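You operate a simulated robot arm through the tools that you are given. There is no shell and no other tool.

The job below is to be done with a simulated two-armed robot. You get a single attempt, and the scene is never put back.

JOB
Soak the glued part cups at 45 C till CLEAN lights.
Fine: in their basket, one soak; bath lid shut, dial at OFF afterwards.
Where things are to end (x, y in the base frame): basket within 60 mm of [870, 260].

Only the result counts: the job must be done as asked and must still hold three seconds after the hand-in. Knocking over, shifting, dropping, spilling or breaking anything else fails it. A push-on lid holds only when it is set on centred and level and pressed home; a screw cap is set on level and turned clockwise until tight.

ROBOT AND FRAMES
Two 7-joint arms with fingered hands on one trunk that stands fixed in place. Base frame: the origin is at the foot of the trunk, x ahead of it, y to its left, z up. Lengths are in mm, angles in rad, forces in N, time in s.
The left shoulder is at [60, 128, 1285], the right one opposite. Each reaches about 1156 mm from its shoulder. Payload 5 kg a hand.
The tool frame of a hand sits at the grasp point between the pads (the TCP): z along the fingers, y along the line on which they close. The tips reach 37 mm beyond it. The gripper opens to 124 mm; its body begins 43 mm behind the TCP. The gripper is a hand of 3 fingers: y runs from the thumb to the fingers, the wrist lies at [-21, -116, -203] in the tool frame, and closing takes about 1.5 s.
Orientation is told as [roll, pitch, yaw] about the base's x, y, z axes, in that order, counted from this pose: with the fingers straight down and the wrist toward the robot, the tool's x, y and z point along [0, 1, 0], [1, 0, 0] and [0, 0, -1] of the base frame.

CONTROLS
- The arms move only by the tool drive_tool. It takes "left_commands", "right_commands" or both (then of equal length, played together; a hand with none holds still); each is a list of rows, each an object (a shift or turn left out is 0, a gripper value left out holds the last) with "delta_rot": the turn, a rotation vector about the tool's x, y, z in units of 8 degrees (1.0 is 8 degrees), a list of three; "travel": the shift along the tool's x, y, z in units of 30 mm (1.0 is 30 mm), a list of three; "grip": the opening, from 0 (shut) to 1 (fully open). In form: [{"delta_rot": [wx, wy, wz], "travel": [x, y, z], "grip": grip}, ...]. A call has 1 to 20 rows; each row shifts and turns the commanded pose from where the row before left it, along the tool's axes as they then stand. A call with a number of a shift or a turn outside -1 to 1 is refused whole. Each row takes 0.2 s and may step no farther than 50 mm and 0.15 rad from the row before; otherwise, or with a gripper value out of range, the whole call is refused. Where a pose cannot be reached the arm comes as near as it can. A force on the tool above 40 N (or 10 N above the force at the start of the call, whichever is more), or a blocked arm, ends the call early, and 0.2 s more pass. Each finger travels about 45 mm/s and halts on what it meets, pressing with about 26 N; the grip force reading is that of the motor and also rises with nothing between the fingers. The clock runs only during rows and for 0.2 s after the last one: add rows that do not move to give the fingers time. The reply holds the time, the measured pose of the TCP, the force on the tool along the base axes, the opening and the grip force, in the units named above and with some noise, with the torque about the TCP (base axes, N m) and any sound that the robot's microphone picked up, and new pictures: "show" is both (left out), scene, wrist or none (wrist: the cameras of the hands that moved).
- Cameras (640 x 400 px; columns grow to the right, rows downward): "scene" is now at [200.8, 28.8, 1471.6]; the picture's right is [0.32, -0.95, 0.00], its down [-0.44, -0.14, -0.89] and it looks along [0.84, 0.28, -0.46] (base axes); focal length 214 px, centre (320, 200). "left" rides on the left gripper at [-72, -104, -154] in its tool frame; the picture's right is [-0.83, -0.26, 0.49], its down [0.51, -0.72, 0.47] and it looks along [0.23, 0.64, 0.73] (tool axes); focal length 243 px, centre (320, 200). "right" rides on the right gripper at [73, -104, -154] in its tool frame; the picture's right is [-0.83, 0.26, -0.49], its down [-0.51, -0.72, 0.47] and it looks along [-0.23, 0.64, 0.73] (tool axes); focal length 243 px, centre (320, 200). There is no depth. A picture from a camera that has moved, and an enlarged one, comes with that camera's place and axes in the base frame and with its lens.
- move_column(by): moves the trunk up (or, below 0, down) by that many mm; the arms and the scene camera ride with it, the base frame stays. It gives what a move gives, with no picture.
- grasp_type(shape, hand): the hand has 3 fingers and takes this shape, open, in about a second: jaw (thumb against the fingers, like two jaws); tri (thumb and two fingers); tip (a fingertip pinch); poke (one finger out to press); point (the index stretched); flat (the hand flat); cup (the hand cupped); fist (a fist). The gripper value then closes the fingers along that shape, each until it touches; the sizes above hold for jaw. It gives what a move gives, with no picture.
- pan_tilt(pan, tilt): turns the head with the scene camera to pan (to the left, within 1.396 rad either way) and tilt (down, from -0.506 to 1.204), counted from straight ahead of the robot (the tilt from the chest, where the trunk bows). It gives what a move gives, and a new picture of the scene camera.
- zoom(camera, box): a new picture of the part [left, top, right, bottom] of that camera's present view, enlarged. The clock stands still meanwhile.
- hand_in(): hands the job in; it is judged then, once.

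Places have to be worked out from the pictures, the camera data and where the tool is seen. Open the grippers and draw the arms clear of the work before you hand the job in, unless the task says otherwise.

The tools are called after ">>>" as a command line: name --argument value ..., lists and objects as JSON in quotes. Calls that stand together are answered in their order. drive_tool: Moves the arms, as the interface text tells. Its arguments: {"type":"object","properties":{"left_commands":{"type":"array"},"right_commands":{"type":"array"},"show":{"type":"string","enum":["both","scene","wrist","none"]}},"required":[]} The other tools are called the same way: move_column (by) moves the trunk up or down; grasp_type (shape, hand) gives the hand a shape; pan_tilt (pan, tilt) turns the head that bears the scene camera; zoom (camera, box) takes an enlarged picture of a part of a camera's view; hand_in () hands the job in.

At the start:

```text
time_s: 0.0
left_tcp_pos: [648.1, 484.6, 1400.6]
left_orientation: [0.0, 0.0, 0.001]
left_force: [0.4, -0.4, 0.7]
left_wrist_torque: [0.02, 0.01, -0.01]
left_opening: 123.5
left_gripper_force: 0.2
left_shape: jaw
right_tcp_pos: [503.1, -81.0, 1443.5]
right_orientation: [0.002, -0.001, -0.002]
right_force: [-0.3, 0.2, 0.4]
right_wrist_torque: [-0.01, 0.02, 0.0]
right_opening: 123.8
right_gripper_force: 0.0
right_shape: jaw
trunk travel left (down, up): [-475.0, 88.0]
head pan, tilt (commanded): [0.321, 0.476]
```

scene: 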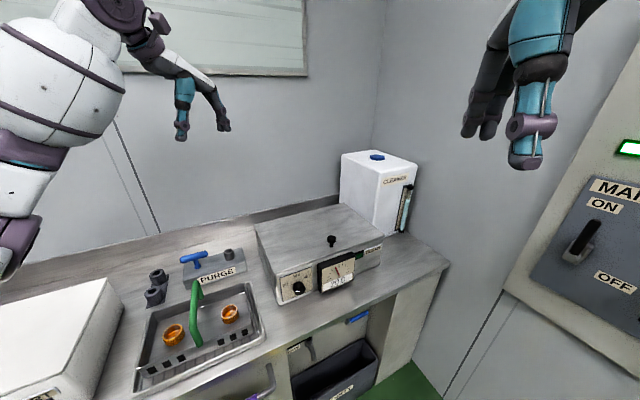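
right: 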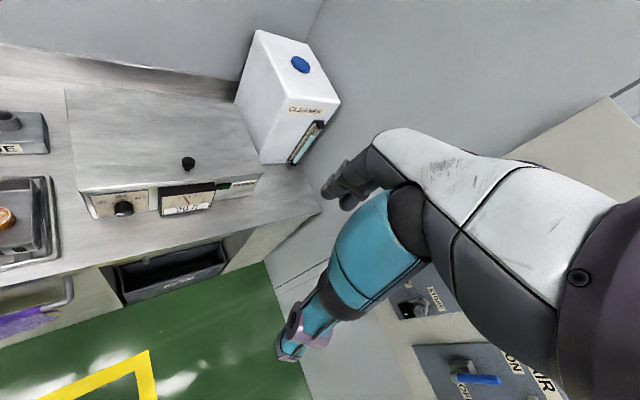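
left: 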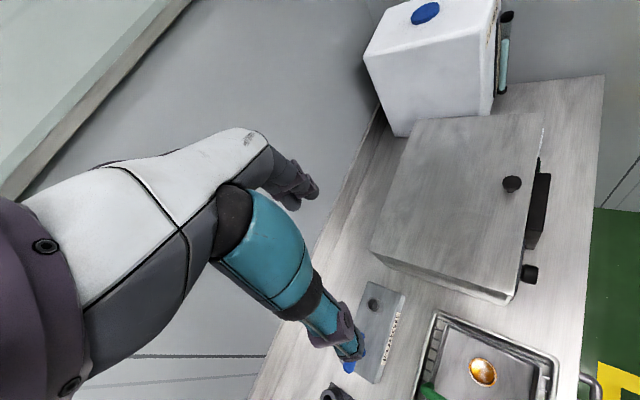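

The pictures show a bench with a bath (lid with black knob, dial, gauge), a tray with a green-handled basket and two orange cups, a PURGE box, a cleaner jug, and a MAIN switch on the right wall. I'll zoom in on these before moving anything.

>>> zoom --camera "scene" --box '[240, 200, 460, 340]'

>>> zoom --camera "scene" --box '[110, 230, 290, 400]'

>>> zoom --camera "right" --box '[60, 150, 280, 310]'

>>> zoom --camera "scene" --box '[500, 100, 640, 400]'

>>> zoom --camera "left" --box '[300, 60, 620, 400]'

>>> zoom --camera "right" --box '[360, 240, 580, 400]'

```text
2.86 times, centred on (350, 270) of scene
camera zoom: at [200.8, 28.8, 1471.6], right [0.32, -0.95, 0.0], down [-0.44, -0.14, -0.89], along [0.84, 0.28, -0.46], focal length 613 px, centre (234, 0)
```

zoom: 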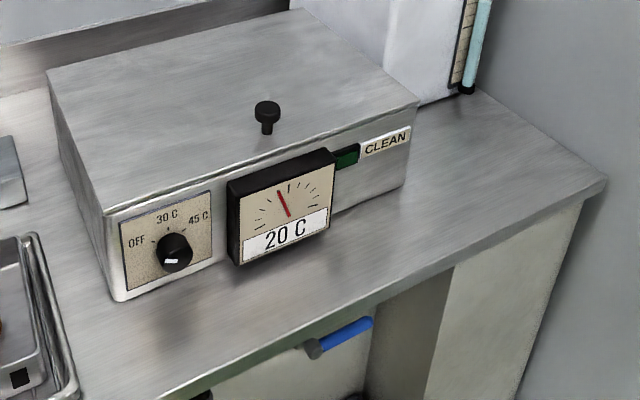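

```text
2.35 times, centred on (200, 315) of scene
camera zoom: at [200.8, 28.8, 1471.6], right [0.32, -0.95, 0.0], down [-0.44, -0.14, -0.89], along [0.84, 0.28, -0.46], focal length 505 px, centre (602, -71)
```

zoom: 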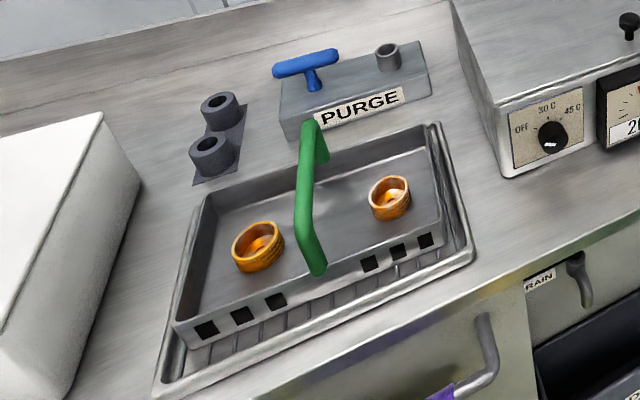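

```text
2.50 times, centred on (170, 230) of right
camera zoom: at [398.8, -9.6, 1597.3], right [0.26, -0.83, 0.49], down [-0.72, -0.51, -0.47], along [0.64, -0.23, -0.73], focal length 606 px, centre (695, 125)
```

zoom: 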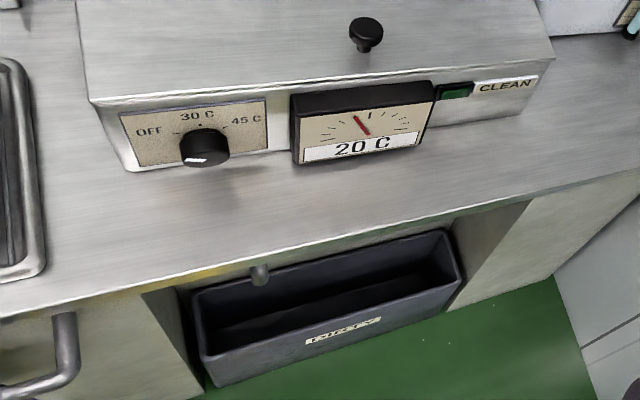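

```text
1.33 times, centred on (570, 250) of scene
camera zoom: at [200.8, 28.8, 1471.6], right [0.32, -0.95, 0.0], down [-0.44, -0.14, -0.89], along [0.84, 0.28, -0.46], focal length 286 px, centre (-13, 133)
```

zoom: 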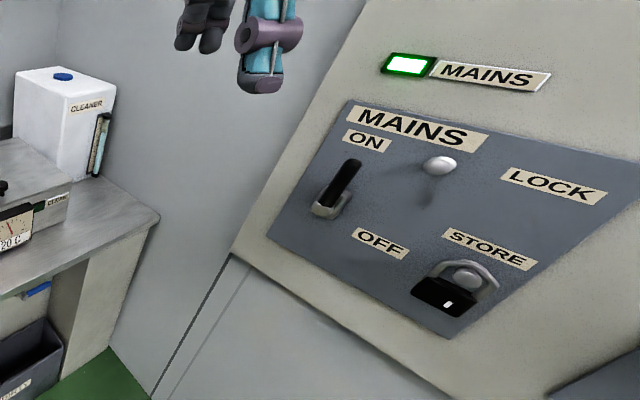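

```text
1.18 times, centred on (460, 230) of left
camera zoom: at [544.1, 411.9, 1553.4], right [-0.26, -0.83, -0.49], down [-0.72, 0.51, -0.47], along [0.64, 0.23, -0.73], focal length 285 px, centre (155, 165)
```

zoom: 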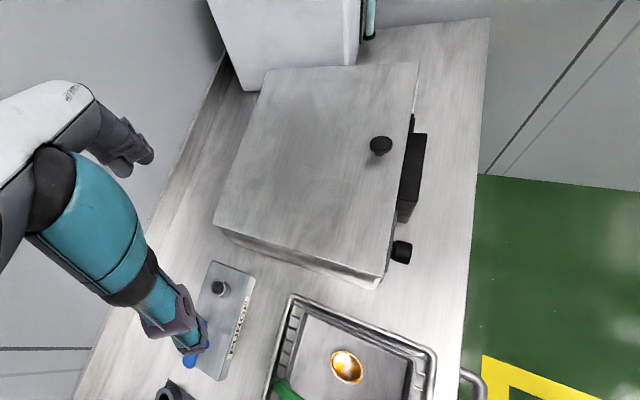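

```text
2.50 times, centred on (470, 320) of right
camera zoom: at [398.8, -9.6, 1597.3], right [0.26, -0.83, 0.49], down [-0.72, -0.51, -0.47], along [0.64, -0.23, -0.73], focal length 606 px, centre (-55, -100)
```

zoom: 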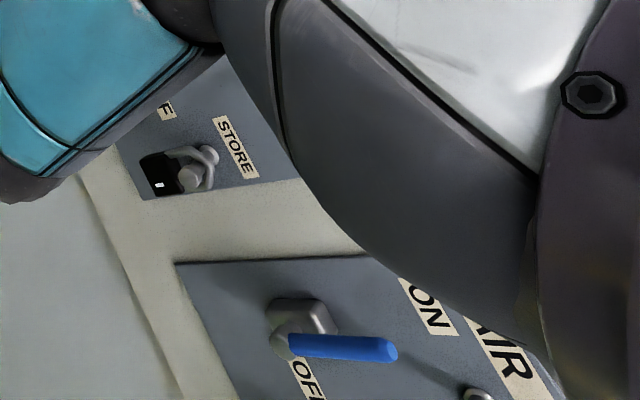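

MAINS lamp is lit and the lever is at ON. The gauge reads 20 C and I can't yet tell where the dial mark points. I'll turn the head to survey the rest of the bench.

>>> pan_tilt --pan 0.35 --tilt 0.85

>>> pan_tilt --pan -0.7 --tilt 0.6

>>> pan_tilt --pan 1.2 --tilt 0.6

```text
time_s: 0.8
left_tcp_pos: [648.2, 484.9, 1399.8]
left_orientation: [-0.002, 0.001, 0.0]
left_force: [-0.4, -0.3, 0.6]
left_wrist_torque: [-0.04, 0.0, -0.02]
left_opening: 123.6
left_gripper_force: 0.0
left_shape: jaw
right_tcp_pos: [501.9, -82.2, 1444.1]
right_orientation: [0.0, 0.002, 0.001]
right_force: [0.1, -0.8, 1.0]
right_wrist_torque: [0.05, 0.0, 0.03]
right_opening: 123.8
right_gripper_force: 0.1
right_shape: jaw
trunk travel left (down, up): [-475.0, 88.0]
head pan, tilt (commanded): [0.351, 0.85]
camera scene: at [187.4, 26.9, 1439.7], right [0.34, -0.94, 0.0], down [-0.7, -0.26, -0.66], along [0.62, 0.23, -0.75], focal length 214 px, centre (320, 200)
```

scene: 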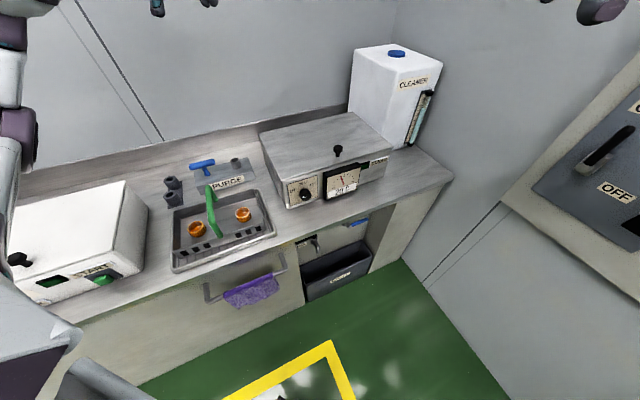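

```text
time_s: 2.1
left_tcp_pos: [648.7, 483.6, 1400.3]
left_orientation: [-0.001, 0.0, 0.0]
left_force: [-0.4, -0.2, 0.3]
left_wrist_torque: [0.01, -0.01, 0.01]
left_opening: 123.7
left_gripper_force: 0.1
left_shape: jaw
right_tcp_pos: [501.8, -81.4, 1444.5]
right_orientation: [0.001, 0.0, 0.0]
right_force: [0.7, -0.1, -0.1]
right_wrist_torque: [0.0, 0.01, -0.01]
right_opening: 123.7
right_gripper_force: 0.1
right_shape: jaw
trunk travel left (down, up): [-475.0, 88.0]
head pan, tilt (commanded): [-0.7, 0.6]
camera scene: at [181.6, -56.9, 1460.5], right [-0.64, -0.77, 0.0], down [-0.43, 0.36, -0.82], along [0.63, -0.53, -0.57], focal length 214 px, centre (320, 200)
```

scene: 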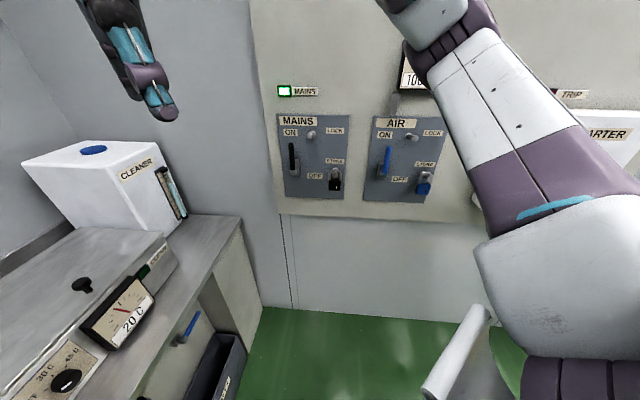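

```text
time_s: 4.0
left_tcp_pos: [647.8, 483.8, 1399.7]
left_orientation: [0.0, 0.001, -0.001]
left_force: [0.2, 0.7, -0.6]
left_wrist_torque: [-0.02, 0.01, -0.01]
left_opening: 123.6
left_gripper_force: 0.2
left_shape: jaw
right_tcp_pos: [504.0, -81.0, 1443.0]
right_orientation: [-0.001, 0.0, 0.0]
right_force: [-0.1, 0.6, -0.6]
right_wrist_torque: [0.0, -0.04, -0.03]
right_opening: 123.6
right_gripper_force: 0.1
right_shape: jaw
trunk travel left (down, up): [-475.0, 88.0]
head pan, tilt (commanded): [1.201, 0.6]
camera scene: at [146.0, 82.4, 1460.5], right [0.93, -0.36, 0.0], down [-0.2, -0.53, -0.83], along [0.3, 0.77, -0.56], focal length 214 px, centre (320, 200)
```

scene: 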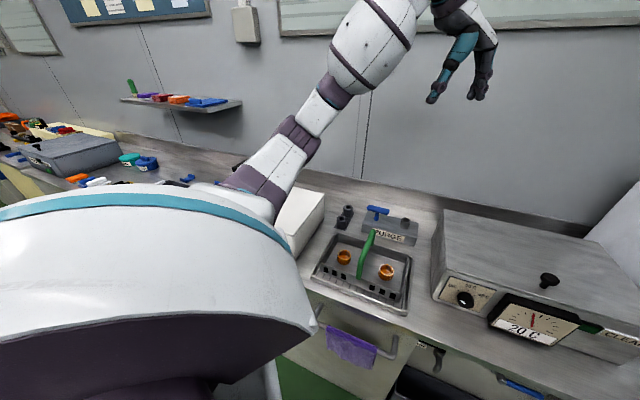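

The bath stands at about 45° to the base axes, with its lid centre near (866, 262), so the target spot looks to be inside the bath. I'll aim the head at it and zoom in on the dial, drain and tray.

>>> pan_tilt --pan 0.5 --tilt 0.75

>>> zoom --camera "scene" --box '[300, 160, 400, 220]'

>>> zoom --camera "scene" --box '[200, 130, 330, 240]'

>>> zoom --camera "scene" --box '[320, 180, 480, 290]'

```text
time_s: 5.1
left_tcp_pos: [648.3, 483.5, 1400.6]
left_orientation: [-0.001, 0.0, 0.001]
left_force: [-0.5, -0.4, 0.1]
left_wrist_torque: [0.01, -0.03, 0.02]
left_opening: 123.7
left_gripper_force: 0.1
left_shape: jaw
right_tcp_pos: [501.9, -82.5, 1446.1]
right_orientation: [0.002, 0.001, 0.0]
right_force: [1.0, 0.4, -0.4]
right_wrist_torque: [0.01, 0.03, -0.03]
right_opening: 123.8
right_gripper_force: 0.0
right_shape: jaw
trunk travel left (down, up): [-475.0, 88.0]
head pan, tilt (commanded): [0.499, 0.75]
camera scene: at [186.8, 39.7, 1447.7], right [0.48, -0.88, 0.0], down [-0.6, -0.33, -0.73], along [0.64, 0.35, -0.68], focal length 214 px, centre (320, 200)
```

scene: 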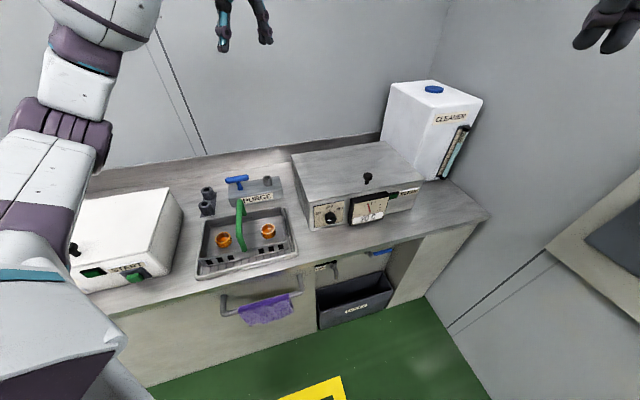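

```text
6.40 times, centred on (350, 190) of scene
camera zoom: at [186.8, 39.7, 1447.7], right [0.48, -0.88, 0.0], down [-0.6, -0.33, -0.73], along [0.64, 0.35, -0.68], focal length 1373 px, centre (128, 264)
```

zoom: 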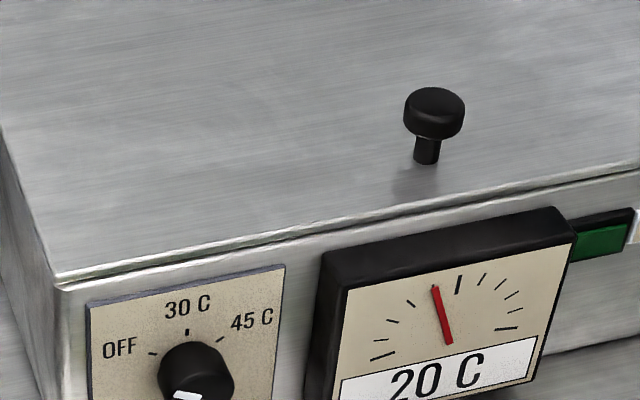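

```text
3.64 times, centred on (265, 185) of scene
camera zoom: at [186.8, 39.7, 1447.7], right [0.48, -0.88, 0.0], down [-0.6, -0.33, -0.73], along [0.64, 0.35, -0.68], focal length 780 px, centre (520, 254)
```

zoom: 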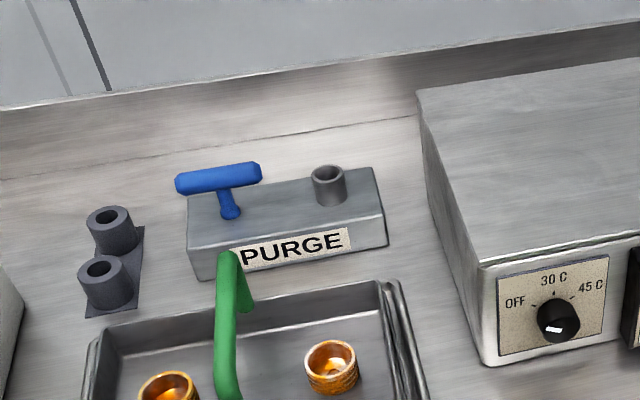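

```text
3.64 times, centred on (400, 235) of scene
camera zoom: at [186.8, 39.7, 1447.7], right [0.48, -0.88, 0.0], down [-0.6, -0.33, -0.73], along [0.64, 0.35, -0.68], focal length 780 px, centre (29, 73)
```

zoom: 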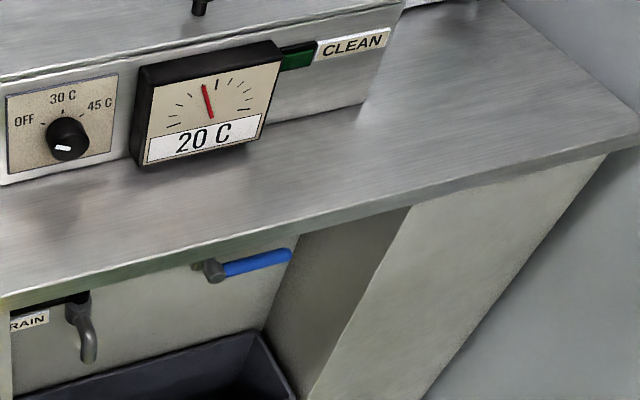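

The white mark on the dial appears to point left to OFF, and the knob sits near the lid's front edge, so the hinge should be at the back. I'll lower the trunk a little for parallax and reach, then look again.

>>> move_column --by -120

>>> pan_tilt --pan 0.5 --tilt 0.6

>>> zoom --camera "scene" --box '[280, 120, 440, 230]'

>>> zoom --camera "scene" --box '[180, 150, 320, 270]'

```text
time_s: 6.6
left_tcp_pos: [648.3, 483.0, 1282.3]
left_orientation: [0.001, -0.001, -0.001]
left_force: [0.2, 0.4, 1.0]
left_wrist_torque: [-0.01, 0.02, 0.0]
left_opening: 123.9
left_gripper_force: 0.0
left_shape: jaw
right_tcp_pos: [501.6, -81.8, 1324.9]
right_orientation: [0.002, 0.0, -0.001]
right_force: [0.5, -0.3, 0.2]
right_wrist_torque: [0.04, 0.0, 0.02]
right_opening: 123.6
right_gripper_force: 0.0
right_shape: jaw
trunk travel left (down, up): [-355.0, 208.0]
head pan, tilt (commanded): [0.499, 0.75]
```

```text
time_s: 7.3
left_tcp_pos: [648.4, 485.5, 1280.2]
left_orientation: [0.001, 0.001, 0.0]
left_force: [0.0, 0.3, 0.1]
left_wrist_torque: [0.0, 0.01, -0.02]
left_opening: 123.7
left_gripper_force: 0.0
left_shape: jaw
right_tcp_pos: [502.1, -82.1, 1323.3]
right_orientation: [0.002, -0.001, 0.002]
right_force: [0.1, -0.8, 0.2]
right_wrist_torque: [0.02, 0.01, -0.02]
right_opening: 123.7
right_gripper_force: 0.1
right_shape: jaw
trunk travel left (down, up): [-355.0, 208.0]
head pan, tilt (commanded): [0.499, 0.6]
camera scene: at [233.9, 42.3, 1327.2], right [0.48, -0.88, 0.0], down [-0.5, -0.27, -0.82], along [0.72, 0.39, -0.57], focal length 214 px, centre (320, 200)
```

scene: 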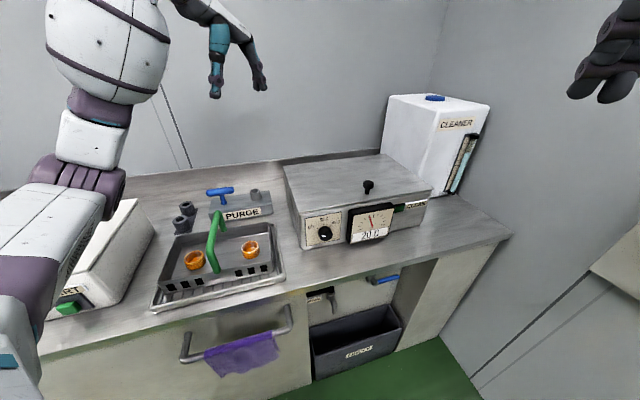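

```text
3.64 times, centred on (360, 175) of scene
camera zoom: at [233.9, 42.3, 1327.2], right [0.48, -0.88, 0.0], down [-0.5, -0.27, -0.82], along [0.72, 0.39, -0.57], focal length 780 px, centre (174, 291)
```

zoom: 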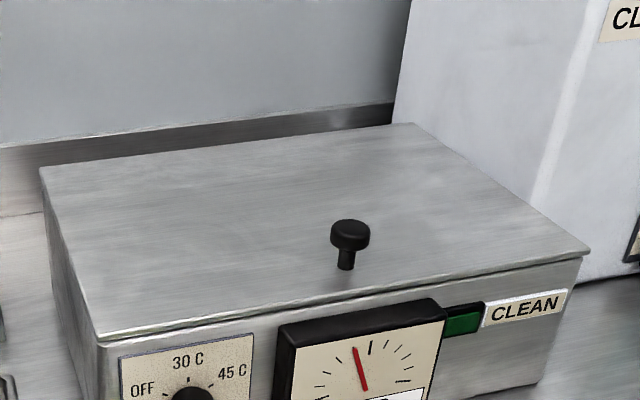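

```text
3.33 times, centred on (250, 210) of scene
camera zoom: at [233.9, 42.3, 1327.2], right [0.48, -0.88, 0.0], down [-0.5, -0.27, -0.82], along [0.72, 0.39, -0.57], focal length 715 px, centre (553, 167)
```

zoom: 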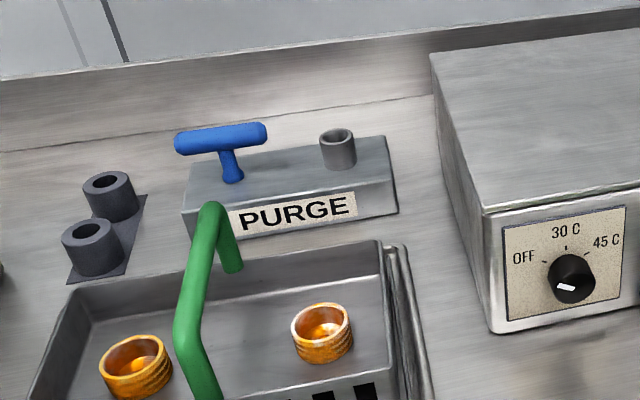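

I'll zoom tightly on the dial to read its mark and tick angles.

>>> zoom --camera "scene" --box '[302, 208, 346, 250]'

>>> zoom --camera "scene" --box '[140, 180, 300, 320]'

>>> zoom --camera "scene" --box '[300, 240, 420, 320]'

```text
9.52 times, centred on (324, 229) of scene
camera zoom: at [233.9, 42.3, 1327.2], right [0.48, -0.88, 0.0], down [-0.5, -0.27, -0.82], along [0.72, 0.39, -0.57], focal length 2043 px, centre (282, -76)
```

zoom: 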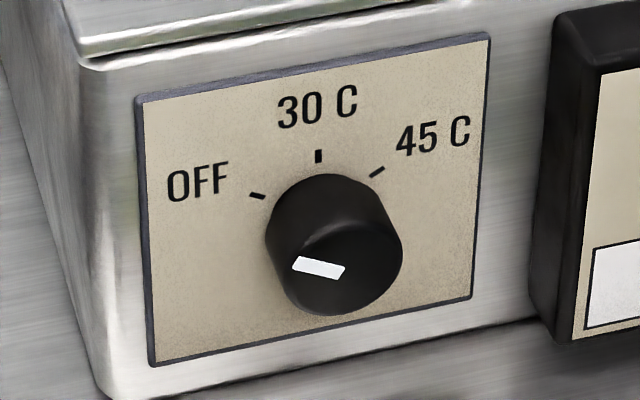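

```text
2.86 times, centred on (220, 250) of scene
camera zoom: at [233.9, 42.3, 1327.2], right [0.48, -0.88, 0.0], down [-0.5, -0.27, -0.82], along [0.72, 0.39, -0.57], focal length 613 px, centre (606, 57)
```

zoom: 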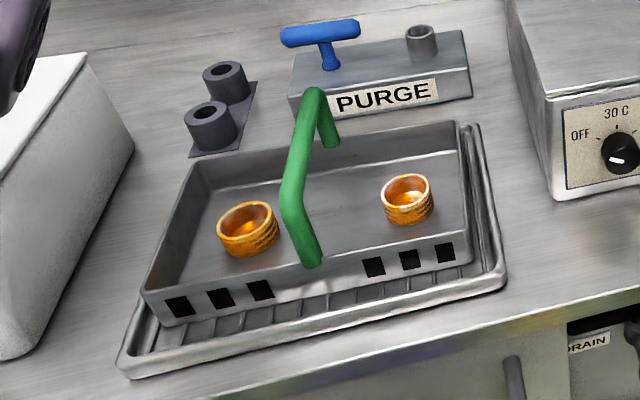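

```text
5.00 times, centred on (360, 280) of scene
camera zoom: at [233.9, 42.3, 1327.2], right [0.48, -0.88, 0.0], down [-0.5, -0.27, -0.82], along [0.72, 0.39, -0.57], focal length 1072 px, centre (120, -200)
```

zoom: 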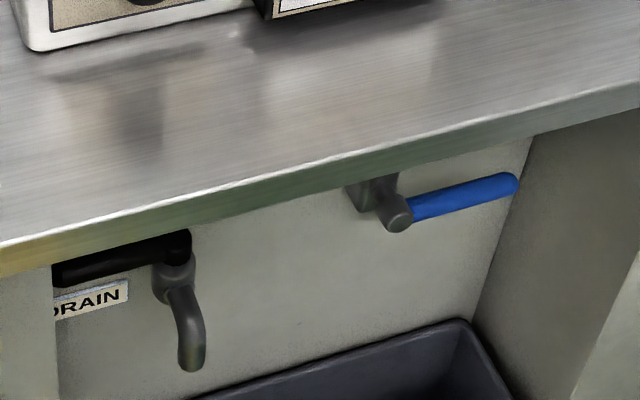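

Triangulation puts the knob top near (788, 182, 1008), the bath lid centre near (872, 266), the basket handle bar at (464, 479, 950) running along (0.7, 0.7), and the dial front at (649, 246, 885) with 120° between OFF and 45 C. I'll bring the left hand over the knob with its closing line parallel to the hinge.

>>> drive_tool --left_commands '[{"delta_rot": [0, 0, 1]}, {"delta_rot": [0, 0, 1]}, {"delta_rot": [0, 0, 1]}, {"delta_rot": [0, 0, 1]}, {"delta_rot": [0, 0, 1]}, {"delta_rot": [0, 0, 0.625]}, {"travel": [-0.35, 0.95, 0.5]}, {"travel": [-0.35, 0.95, 0.5]}, {"travel": [-0.35, 0.95, 0.5]}, {"travel": [-0.35, 0.95, 0.5]}, {"travel": [-0.35, 0.95, 0.5]}, {"travel": [-0.35, 0.95, 0.5]}, {"travel": [-0.35, 0.95, 0.5]}, {"travel": [-0.35, 0.95, 0.5]}, {"travel": [-0.35, 0.95, 0.5]}, {"travel": [-0.35, 0.95, 0.5]}, {"travel": [-0.35, 0.95, 0.5]}, {}]' --show "both"

```text
time_s: 11.3
left_tcp_pos: [776.6, 198.7, 1131.8]
left_orientation: [0.026, -0.009, -0.758]
left_force: [1.4, 0.4, -0.8]
left_wrist_torque: [-0.05, 0.07, 0.01]
left_opening: 123.9
left_gripper_force: 0.0
left_shape: jaw
right_tcp_pos: [486.4, -83.7, 1328.7]
right_orientation: [0.001, -0.011, -0.002]
right_force: [0.2, -0.5, -0.5]
right_wrist_torque: [0.09, 0.07, 0.0]
right_opening: 123.6
right_gripper_force: 0.0
right_shape: jaw
trunk travel left (down, up): [-355.0, 208.0]
head pan, tilt (commanded): [0.499, 0.6]
stopped in row 18 (left hand): the arm was blocked; the commanded pose is now the measured one
camera scene: at [218.1, 41.3, 1329.3], right [0.48, -0.88, 0.01], down [-0.49, -0.27, -0.83], along [0.73, 0.4, -0.56], focal length 214 px, centre (320, 200)
camera left: at [647.5, 216.0, 1283.1], right [-0.75, -0.42, -0.52], down [-0.16, 0.87, -0.46], along [0.64, -0.26, -0.72], focal length 243 px, centre (320, 200)
```

scene: 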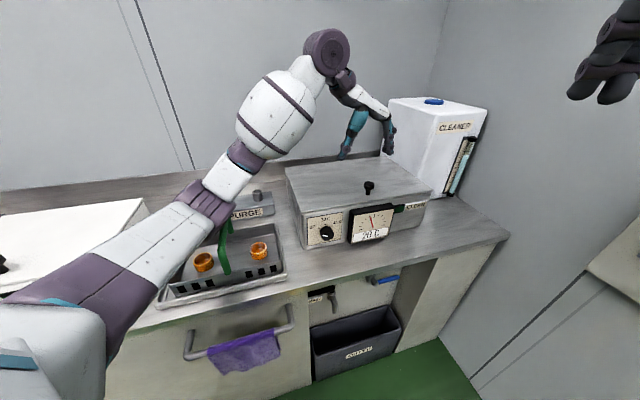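
left: 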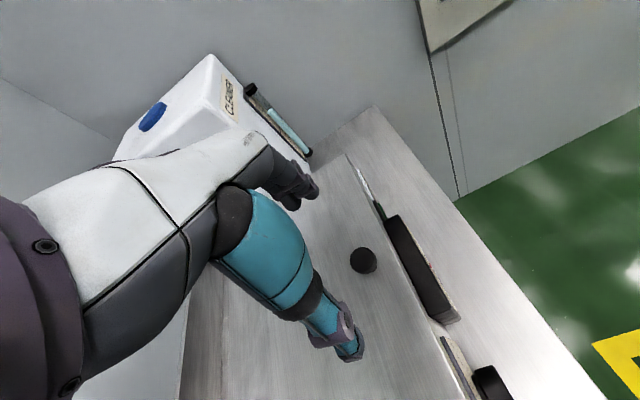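

The call ended with the arm reported blocked, about 25 mm short, and the whole robot leaning back a little. I'll look for contact along the left arm before doing anything else.

>>> zoom --camera "scene" --box '[0, 100, 320, 400]'

>>> pan_tilt --pan 0.7 --tilt 1.1

```text
1.33 times, centred on (160, 250) of scene
camera zoom: at [218.1, 41.3, 1329.3], right [0.48, -0.88, 0.01], down [-0.49, -0.27, -0.83], along [0.73, 0.4, -0.56], focal length 286 px, centre (533, 133)
```

zoom: 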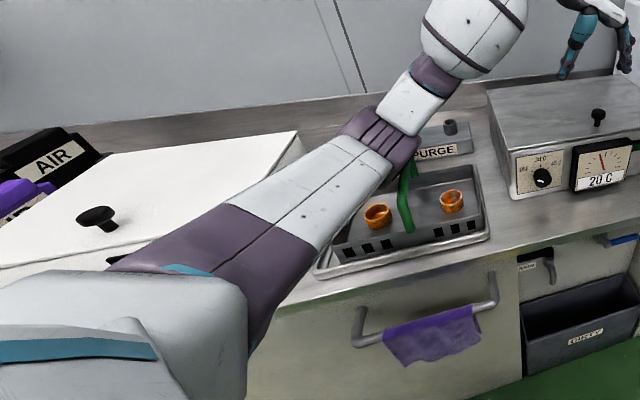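

```text
time_s: 12.2
left_tcp_pos: [776.3, 197.8, 1133.4]
left_orientation: [0.025, -0.013, -0.762]
left_force: [-0.2, -0.1, 0.4]
left_wrist_torque: [0.0, 0.01, 0.0]
left_opening: 123.5
left_gripper_force: 0.0
left_shape: jaw
right_tcp_pos: [485.0, -81.1, 1331.3]
right_orientation: [0.0, -0.014, -0.002]
right_force: [-0.8, 1.1, 0.3]
right_wrist_torque: [0.0, -0.01, 0.0]
right_opening: 123.8
right_gripper_force: 0.1
right_shape: jaw
trunk travel left (down, up): [-355.0, 208.0]
head pan, tilt (commanded): [0.7, 1.1]
camera scene: at [188.0, 41.3, 1291.5], right [0.64, -0.77, 0.01], down [-0.68, -0.57, -0.46], along [0.36, 0.29, -0.89], focal length 214 px, centre (320, 200)
```

scene: 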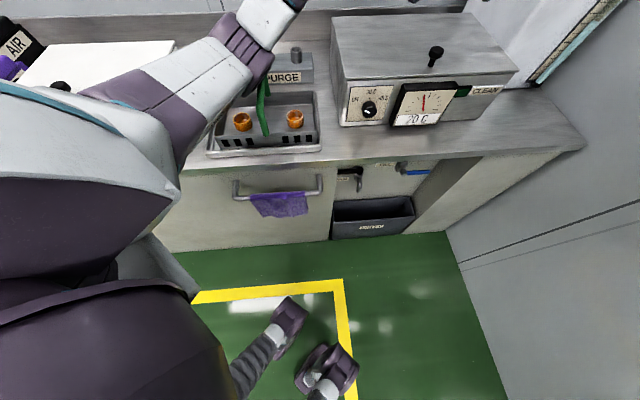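

No contact is visible anywhere along the arm. The robot is a legged humanoid that leans as the arm extends, so I'll make a small correction towards the point above the knob and see if it moves freely.

>>> drive_tool --left_commands '[{"travel": [-0.03, 0.17, 0.2]}, {"travel": [-0.03, 0.17, 0.2]}, {"travel": [-0.03, 0.17, 0.2]}, {"travel": [0, 0.17, 0.2]}, {}]' --show "wrist"

>>> pan_tilt --pan 0.35 --tilt 0.5

```text
time_s: 13.6
left_tcp_pos: [786.1, 197.3, 1127.5]
left_orientation: [0.054, -0.02, -0.738]
left_force: [0.5, 0.7, 0.1]
left_wrist_torque: [0.03, 0.01, -0.01]
left_opening: 124.2
left_gripper_force: 0.1
left_shape: jaw
right_tcp_pos: [480.5, -85.2, 1329.6]
right_orientation: [0.005, -0.015, -0.001]
right_force: [0.8, -0.6, -0.6]
right_wrist_torque: [0.08, 0.07, 0.04]
right_opening: 124.1
right_gripper_force: 0.1
right_shape: jaw
trunk travel left (down, up): [-355.0, 208.0]
head pan, tilt (commanded): [0.7, 1.1]
stopped in row 5 (left hand): the arm was blocked; the commanded pose is now the measured one
camera left: at [653.2, 208.5, 1274.4], right [-0.73, -0.43, -0.54], down [-0.17, 0.87, -0.46], along [0.67, -0.24, -0.71], focal length 243 px, centre (320, 200)
```

left: 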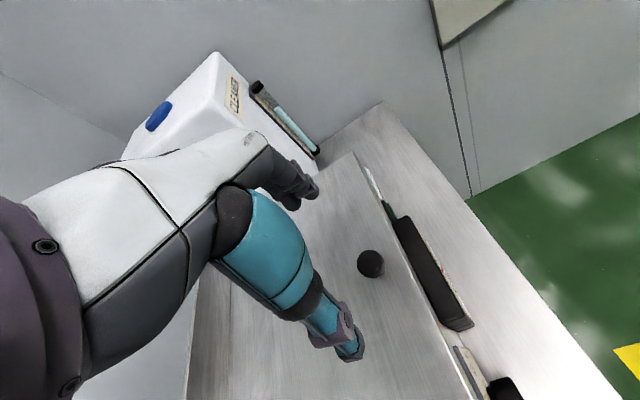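

```text
time_s: 14.6
left_tcp_pos: [786.3, 196.3, 1128.5]
left_orientation: [0.052, -0.025, -0.742]
left_force: [-0.8, 1.3, -0.6]
left_wrist_torque: [0.03, 0.02, 0.0]
left_opening: 123.7
left_gripper_force: 0.1
left_shape: jaw
right_tcp_pos: [479.5, -83.1, 1333.4]
right_orientation: [0.002, -0.017, -0.002]
right_force: [-0.1, -0.7, -0.7]
right_wrist_torque: [-0.02, 0.0, 0.0]
right_opening: 123.6
right_gripper_force: 0.1
right_shape: jaw
trunk travel left (down, up): [-355.0, 208.0]
head pan, tilt (commanded): [0.351, 0.499]
camera scene: at [219.5, 30.0, 1340.5], right [0.34, -0.94, 0.01], down [-0.43, -0.16, -0.89], along [0.83, 0.3, -0.46], focal length 214 px, centre (320, 200)
```

scene: 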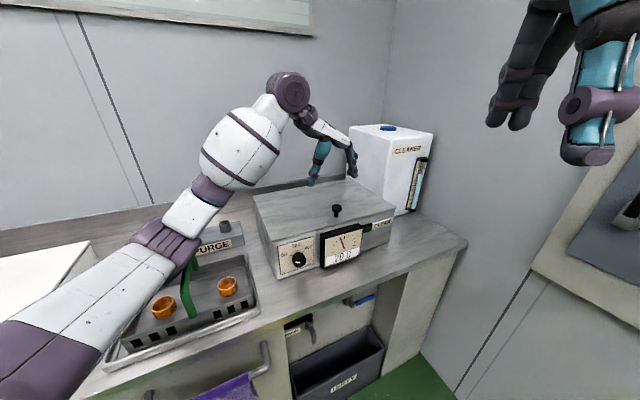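

The hand barely went down for the commanded 24 mm, so something really is holding the arm. I'll zoom in on the elbow and basket handle area.

>>> zoom --camera "scene" --box '[90, 190, 270, 360]'

>>> zoom --camera "left" --box '[0, 0, 640, 400]'

>>> zoom --camera "right" --box '[0, 0, 640, 400]'

```text
2.35 times, centred on (180, 275) of scene
camera zoom: at [219.5, 30.0, 1340.5], right [0.34, -0.94, 0.01], down [-0.43, -0.16, -0.89], along [0.83, 0.3, -0.46], focal length 505 px, centre (649, 24)
```

zoom: 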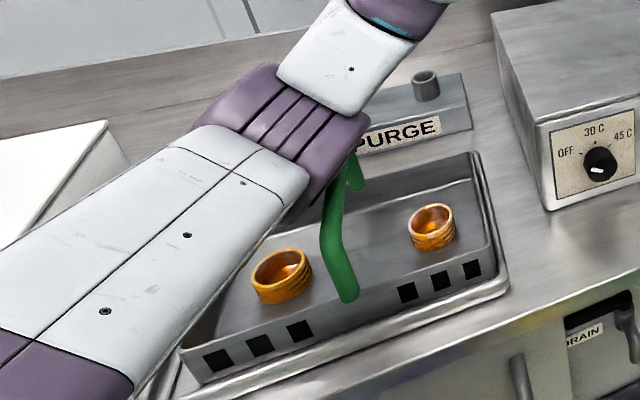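

```text
1.00 times, centred on (320, 200) of left (not enlarged: the box is as wide or as high as the picture)
camera zoom: at [652.7, 209.1, 1276.3], right [-0.73, -0.42, -0.54], down [-0.17, 0.87, -0.46], along [0.67, -0.25, -0.7], focal length 243 px, centre (320, 200)
```

zoom: 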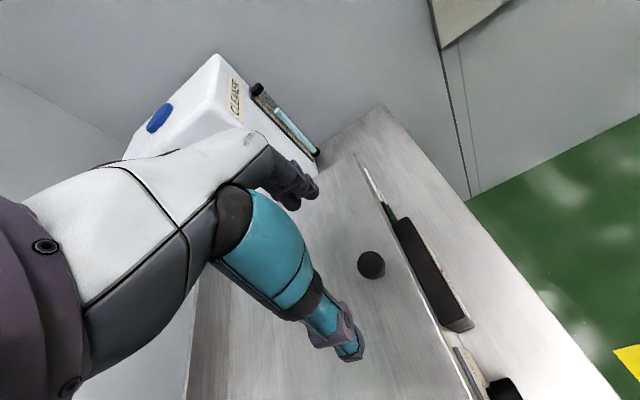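

```text
1.00 times, centred on (320, 200) of right (not enlarged: the box is as wide or as high as the picture)
camera zoom: at [374.2, -11.1, 1484.1], right [0.25, -0.83, 0.5], down [-0.71, -0.51, -0.48], along [0.65, -0.23, -0.72], focal length 243 px, centre (320, 200)
```

zoom: 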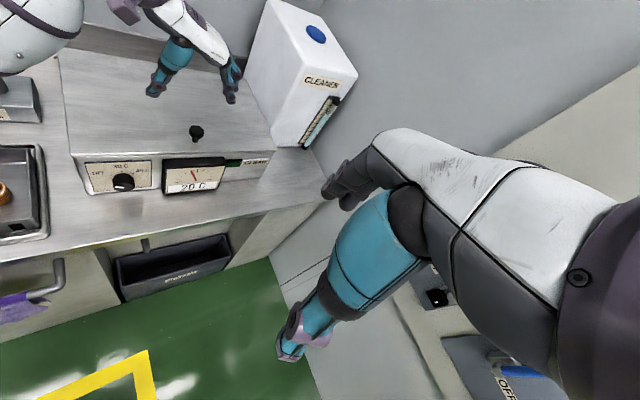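

The elbow sits right on top of the green handle and seems to be pressing on it, with the basket nudged right by a few mm. I'll back the hand out along its path to lift the elbow off.

>>> drive_tool --left_commands '[{"travel": [0.1, -0.3, -0.8]}, {"travel": [0.2, -0.5, -0.8]}, {"travel": [0.35, -0.7, -0.8]}, {"travel": [0.35, -0.9, -0.6]}, {"travel": [0.35, -0.9, -0.6]}, {"travel": [0.35, -0.9, -0.6]}, {"travel": [0.35, -0.9, -0.6]}, {}]' --show "scene"

>>> zoom --camera "scene" --box '[90, 190, 270, 360]'

```text
time_s: 16.4
left_tcp_pos: [729.3, 337.1, 1256.2]
left_orientation: [0.032, -0.012, -0.751]
left_force: [0.0, 0.2, -0.3]
left_wrist_torque: [-0.01, 0.06, -0.02]
left_opening: 123.8
left_gripper_force: 0.0
left_shape: jaw
right_tcp_pos: [502.8, -81.6, 1323.9]
right_orientation: [0.002, 0.0, 0.001]
right_force: [-0.5, 0.5, -0.3]
right_wrist_torque: [0.01, 0.06, 0.01]
right_opening: 123.5
right_gripper_force: 0.0
right_shape: jaw
trunk travel left (down, up): [-355.0, 208.0]
head pan, tilt (commanded): [0.351, 0.499]
camera scene: at [242.4, 30.9, 1336.2], right [0.34, -0.94, 0.0], down [-0.45, -0.16, -0.88], along [0.82, 0.3, -0.48], focal length 214 px, centre (320, 200)
```

scene: 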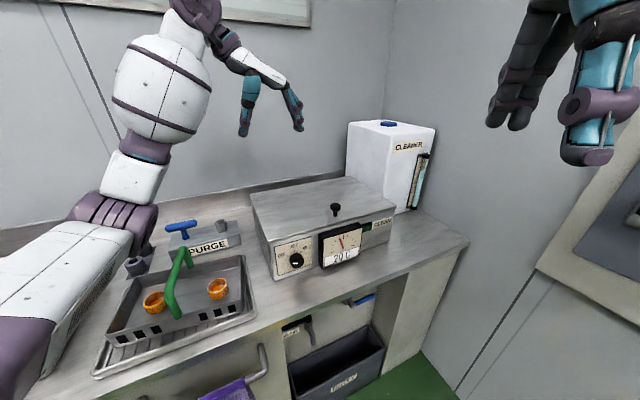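

```text
2.35 times, centred on (180, 275) of scene
camera zoom: at [242.4, 30.9, 1336.2], right [0.34, -0.94, 0.0], down [-0.45, -0.16, -0.88], along [0.82, 0.3, -0.48], focal length 505 px, centre (649, 24)
```

zoom: 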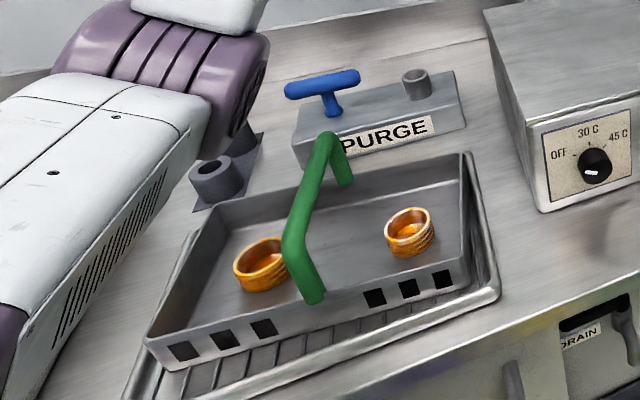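

The robot sprang back, the basket is still in its tray with both cups in it, and nothing fell. To keep the elbows high I'll raise the trunk fully, and use the right arm for the lid knob, as its elbow stays clear of the basket.

>>> move_column --by 205

>>> drive_tool --left_commands '[{"travel": [0.26, -0.9, 0]}, {"travel": [0.26, -0.9, 0]}, {"travel": [0.26, -0.9, 0]}, {"travel": [0.26, -0.9, 0]}, {"travel": [0.26, -0.9, 0]}, {"travel": [0.26, -0.9, 0]}, {}]' --show "scene"

```text
time_s: 18.6
left_tcp_pos: [731.7, 337.4, 1458.6]
left_orientation: [0.033, -0.008, -0.752]
left_force: [0.0, 0.1, -0.9]
left_wrist_torque: [0.01, 0.01, 0.02]
left_opening: 123.9
left_gripper_force: 0.1
left_shape: jaw
right_tcp_pos: [503.9, -81.2, 1526.7]
right_orientation: [-0.001, 0.004, 0.001]
right_force: [-0.4, 0.2, 0.4]
right_wrist_torque: [0.0, 0.02, 0.02]
right_opening: 123.6
right_gripper_force: 0.1
right_shape: jaw
trunk travel left (down, up): [-560.0, 3.0]
head pan, tilt (commanded): [0.351, 0.499]
```

```text
time_s: 20.2
left_tcp_pos: [642.5, 481.1, 1461.7]
left_orientation: [0.033, -0.009, -0.75]
left_force: [0.0, -0.2, 0.3]
left_wrist_torque: [0.01, 0.02, 0.03]
left_opening: 124.2
left_gripper_force: 0.0
left_shape: jaw
right_tcp_pos: [502.5, -81.5, 1528.5]
right_orientation: [0.001, 0.002, 0.0]
right_force: [-0.3, -0.1, 0.3]
right_wrist_torque: [0.0, 0.05, 0.04]
right_opening: 123.8
right_gripper_force: 0.1
right_shape: jaw
trunk travel left (down, up): [-560.0, 3.0]
head pan, tilt (commanded): [0.351, 0.499]
camera scene: at [116.3, 30.8, 1572.0], right [0.34, -0.94, 0.0], down [-0.45, -0.16, -0.88], along [0.82, 0.3, -0.48], focal length 214 px, centre (320, 200)
```

scene: 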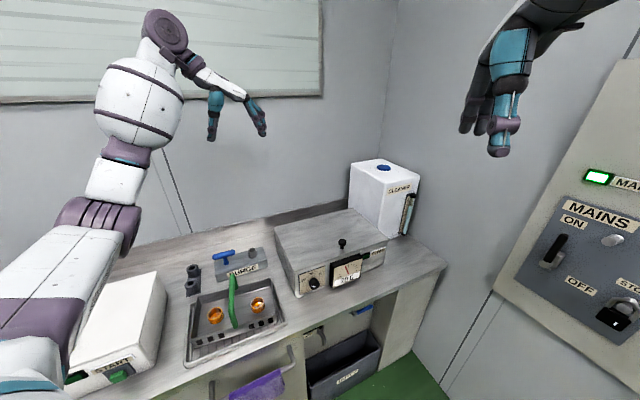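

With the trunk at the top the shoulders sit further back, so the left elbow should come to rest behind and above the handle. I'll bring the left hand slowly to above the knob and watch the right-hand reading for any lean.

>>> drive_tool --left_commands '[{"travel": [-0.225, 0.656, 0.65], "delta_rot": [-0.17, -0.17, 0.25]}, {"travel": [-0.225, 0.656, 0.65]}, {"travel": [-0.225, 0.656, 0.65]}, {"travel": [-0.225, 0.656, 0.65]}, {"travel": [-0.225, 0.656, 0.65]}, {"travel": [-0.225, 0.656, 0.65]}, {"travel": [-0.225, 0.656, 0.65]}, {"travel": [-0.225, 0.656, 0.65]}, {"travel": [-0.225, 0.656, 0.65]}, {"travel": [-0.225, 0.656, 0.65]}, {"travel": [-0.225, 0.656, 0.65]}, {"travel": [-0.225, 0.656, 0.65]}, {"travel": [-0.225, 0.656, 0.65]}, {"travel": [-0.225, 0.656, 0.65]}, {}]' --show "both"

```text
time_s: 23.4
left_tcp_pos: [780.0, 216.3, 1196.5]
left_orientation: [0.011, -0.034, -0.786]
left_force: [-0.2, -0.3, 0.0]
left_wrist_torque: [-0.01, -0.02, 0.0]
left_opening: 123.9
left_gripper_force: 0.1
left_shape: jaw
right_tcp_pos: [502.1, -82.3, 1528.7]
right_orientation: [-0.001, 0.0, -0.001]
right_force: [-0.1, -0.7, -0.4]
right_wrist_torque: [-0.01, -0.01, -0.01]
right_opening: 123.7
right_gripper_force: 0.0
right_shape: jaw
trunk travel left (down, up): [-560.0, 3.0]
head pan, tilt (commanded): [0.351, 0.499]
camera scene: at [115.5, 31.6, 1572.2], right [0.34, -0.94, 0.0], down [-0.45, -0.16, -0.88], along [0.82, 0.3, -0.48], focal length 214 px, centre (320, 200)
camera left: at [650.8, 240.8, 1344.9], right [-0.76, -0.41, -0.51], down [-0.14, 0.86, -0.49], along [0.64, -0.3, -0.71], focal length 243 px, centre (320, 200)
```

scene: 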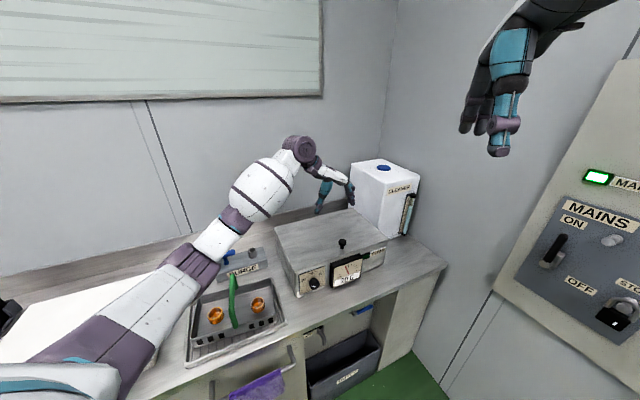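
left: 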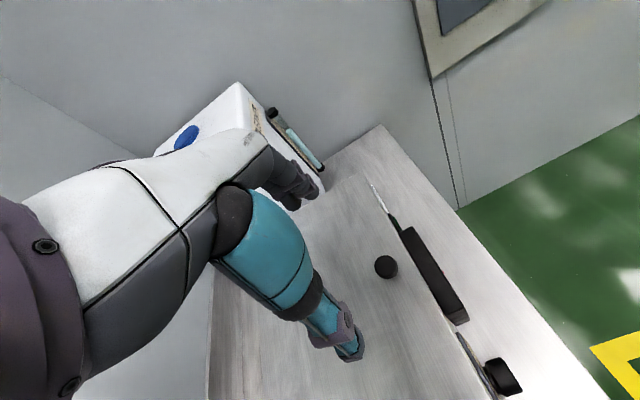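

No lean this time, and the wrist camera confirms the knob at about (787, 181). I'll correct the small tilt and come down to about 90 mm above it.

>>> drive_tool --left_commands '[{"travel": [-0.12, 0.2, 0.5], "delta_rot": [0.24, -0.08, 0]}, {"travel": [-0.12, 0.2, 0.5]}, {"travel": [-0.12, 0.2, 0.5]}, {"travel": [-0.12, 0.2, 0.5]}, {"travel": [-0.12, 0.2, 0.5]}, {"travel": [0, 0, 0.5]}, {}]' --show "both"

```text
time_s: 25.0
left_tcp_pos: [788.9, 181.8, 1107.5]
left_orientation: [-0.001, -0.002, -0.786]
left_force: [-0.3, 0.7, 0.8]
left_wrist_torque: [-0.02, 0.0, -0.01]
left_opening: 123.8
left_gripper_force: 0.0
left_shape: jaw
right_tcp_pos: [501.5, -82.3, 1528.9]
right_orientation: [0.001, 0.0, -0.001]
right_force: [1.0, -0.5, -0.7]
right_wrist_torque: [-0.01, -0.01, -0.02]
right_opening: 123.5
right_gripper_force: 0.0
right_shape: jaw
trunk travel left (down, up): [-560.0, 3.0]
head pan, tilt (commanded): [0.351, 0.499]
camera scene: at [115.8, 31.1, 1572.2], right [0.34, -0.94, 0.0], down [-0.45, -0.16, -0.88], along [0.82, 0.3, -0.48], focal length 214 px, centre (320, 200)
camera left: at [663.9, 204.2, 1260.4], right [-0.77, -0.4, -0.49], down [-0.15, 0.87, -0.47], along [0.62, -0.29, -0.73], focal length 243 px, centre (320, 200)
```

scene: 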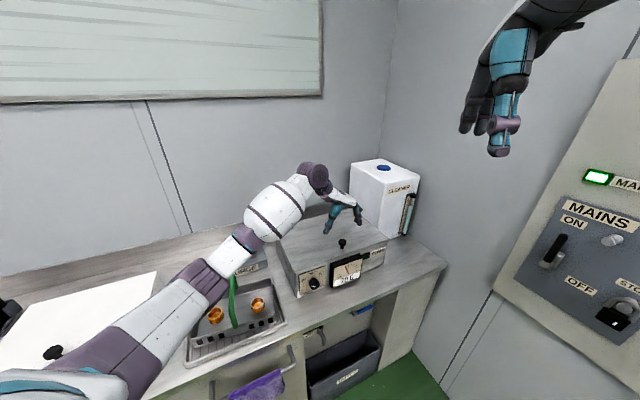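
left: 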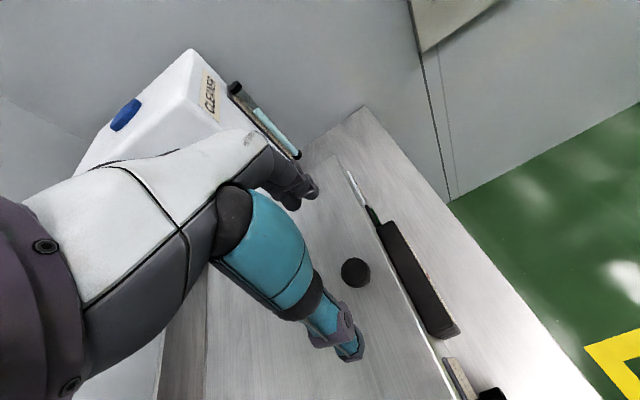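

The hand is centred over the knob with no lean. I'll go straight down to TCP z≈1020, so that the fingers straddle the knob head and the tips stay just above the lid.

>>> drive_tool --left_commands '[{"travel": [-0.02, 0.02, 0.5]}, {"travel": [0, 0, 0.5]}, {"travel": [0, 0, 0.5]}, {"travel": [0, 0, 0.5]}, {"travel": [0, 0, 0.45]}, {"travel": [0, 0, 0.45]}, {}]' --show "both"

>>> zoom --camera "scene" --box '[280, 180, 420, 290]'

```text
time_s: 26.6
left_tcp_pos: [789.2, 182.1, 1020.0]
left_orientation: [0.001, 0.0, -0.784]
left_force: [0.7, 0.3, 0.2]
left_wrist_torque: [-0.03, 0.0, 0.0]
left_opening: 124.1
left_gripper_force: 0.1
left_shape: jaw
right_tcp_pos: [501.1, -82.4, 1529.3]
right_orientation: [0.001, 0.0, -0.001]
right_force: [-0.7, -0.5, 0.1]
right_wrist_torque: [-0.01, -0.01, 0.05]
right_opening: 123.8
right_gripper_force: 0.0
right_shape: jaw
trunk travel left (down, up): [-560.0, 3.0]
head pan, tilt (commanded): [0.351, 0.499]
camera scene: at [115.8, 31.3, 1572.2], right [0.34, -0.94, 0.0], down [-0.45, -0.16, -0.88], along [0.82, 0.3, -0.48], focal length 214 px, centre (320, 200)
camera left: at [663.3, 203.7, 1173.1], right [-0.77, -0.4, -0.49], down [-0.15, 0.87, -0.47], along [0.62, -0.29, -0.73], focal length 243 px, centre (320, 200)
```

scene: 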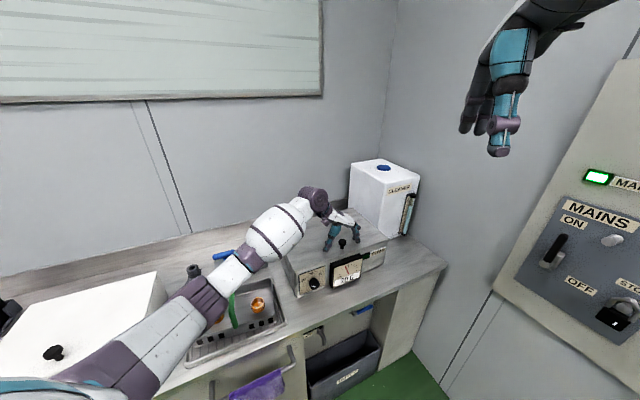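
left: 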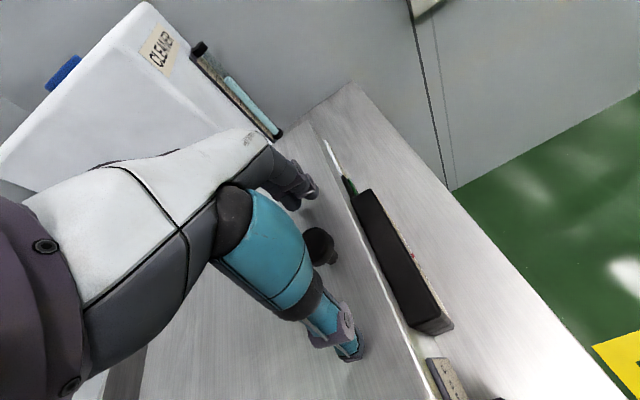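

```text
3.64 times, centred on (350, 235) of scene
camera zoom: at [115.8, 31.3, 1572.2], right [0.34, -0.94, 0.0], down [-0.45, -0.16, -0.88], along [0.82, 0.3, -0.48], focal length 780 px, centre (211, 73)
```

zoom: 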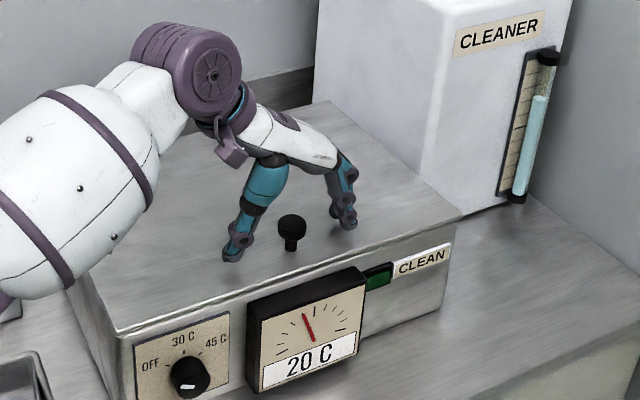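

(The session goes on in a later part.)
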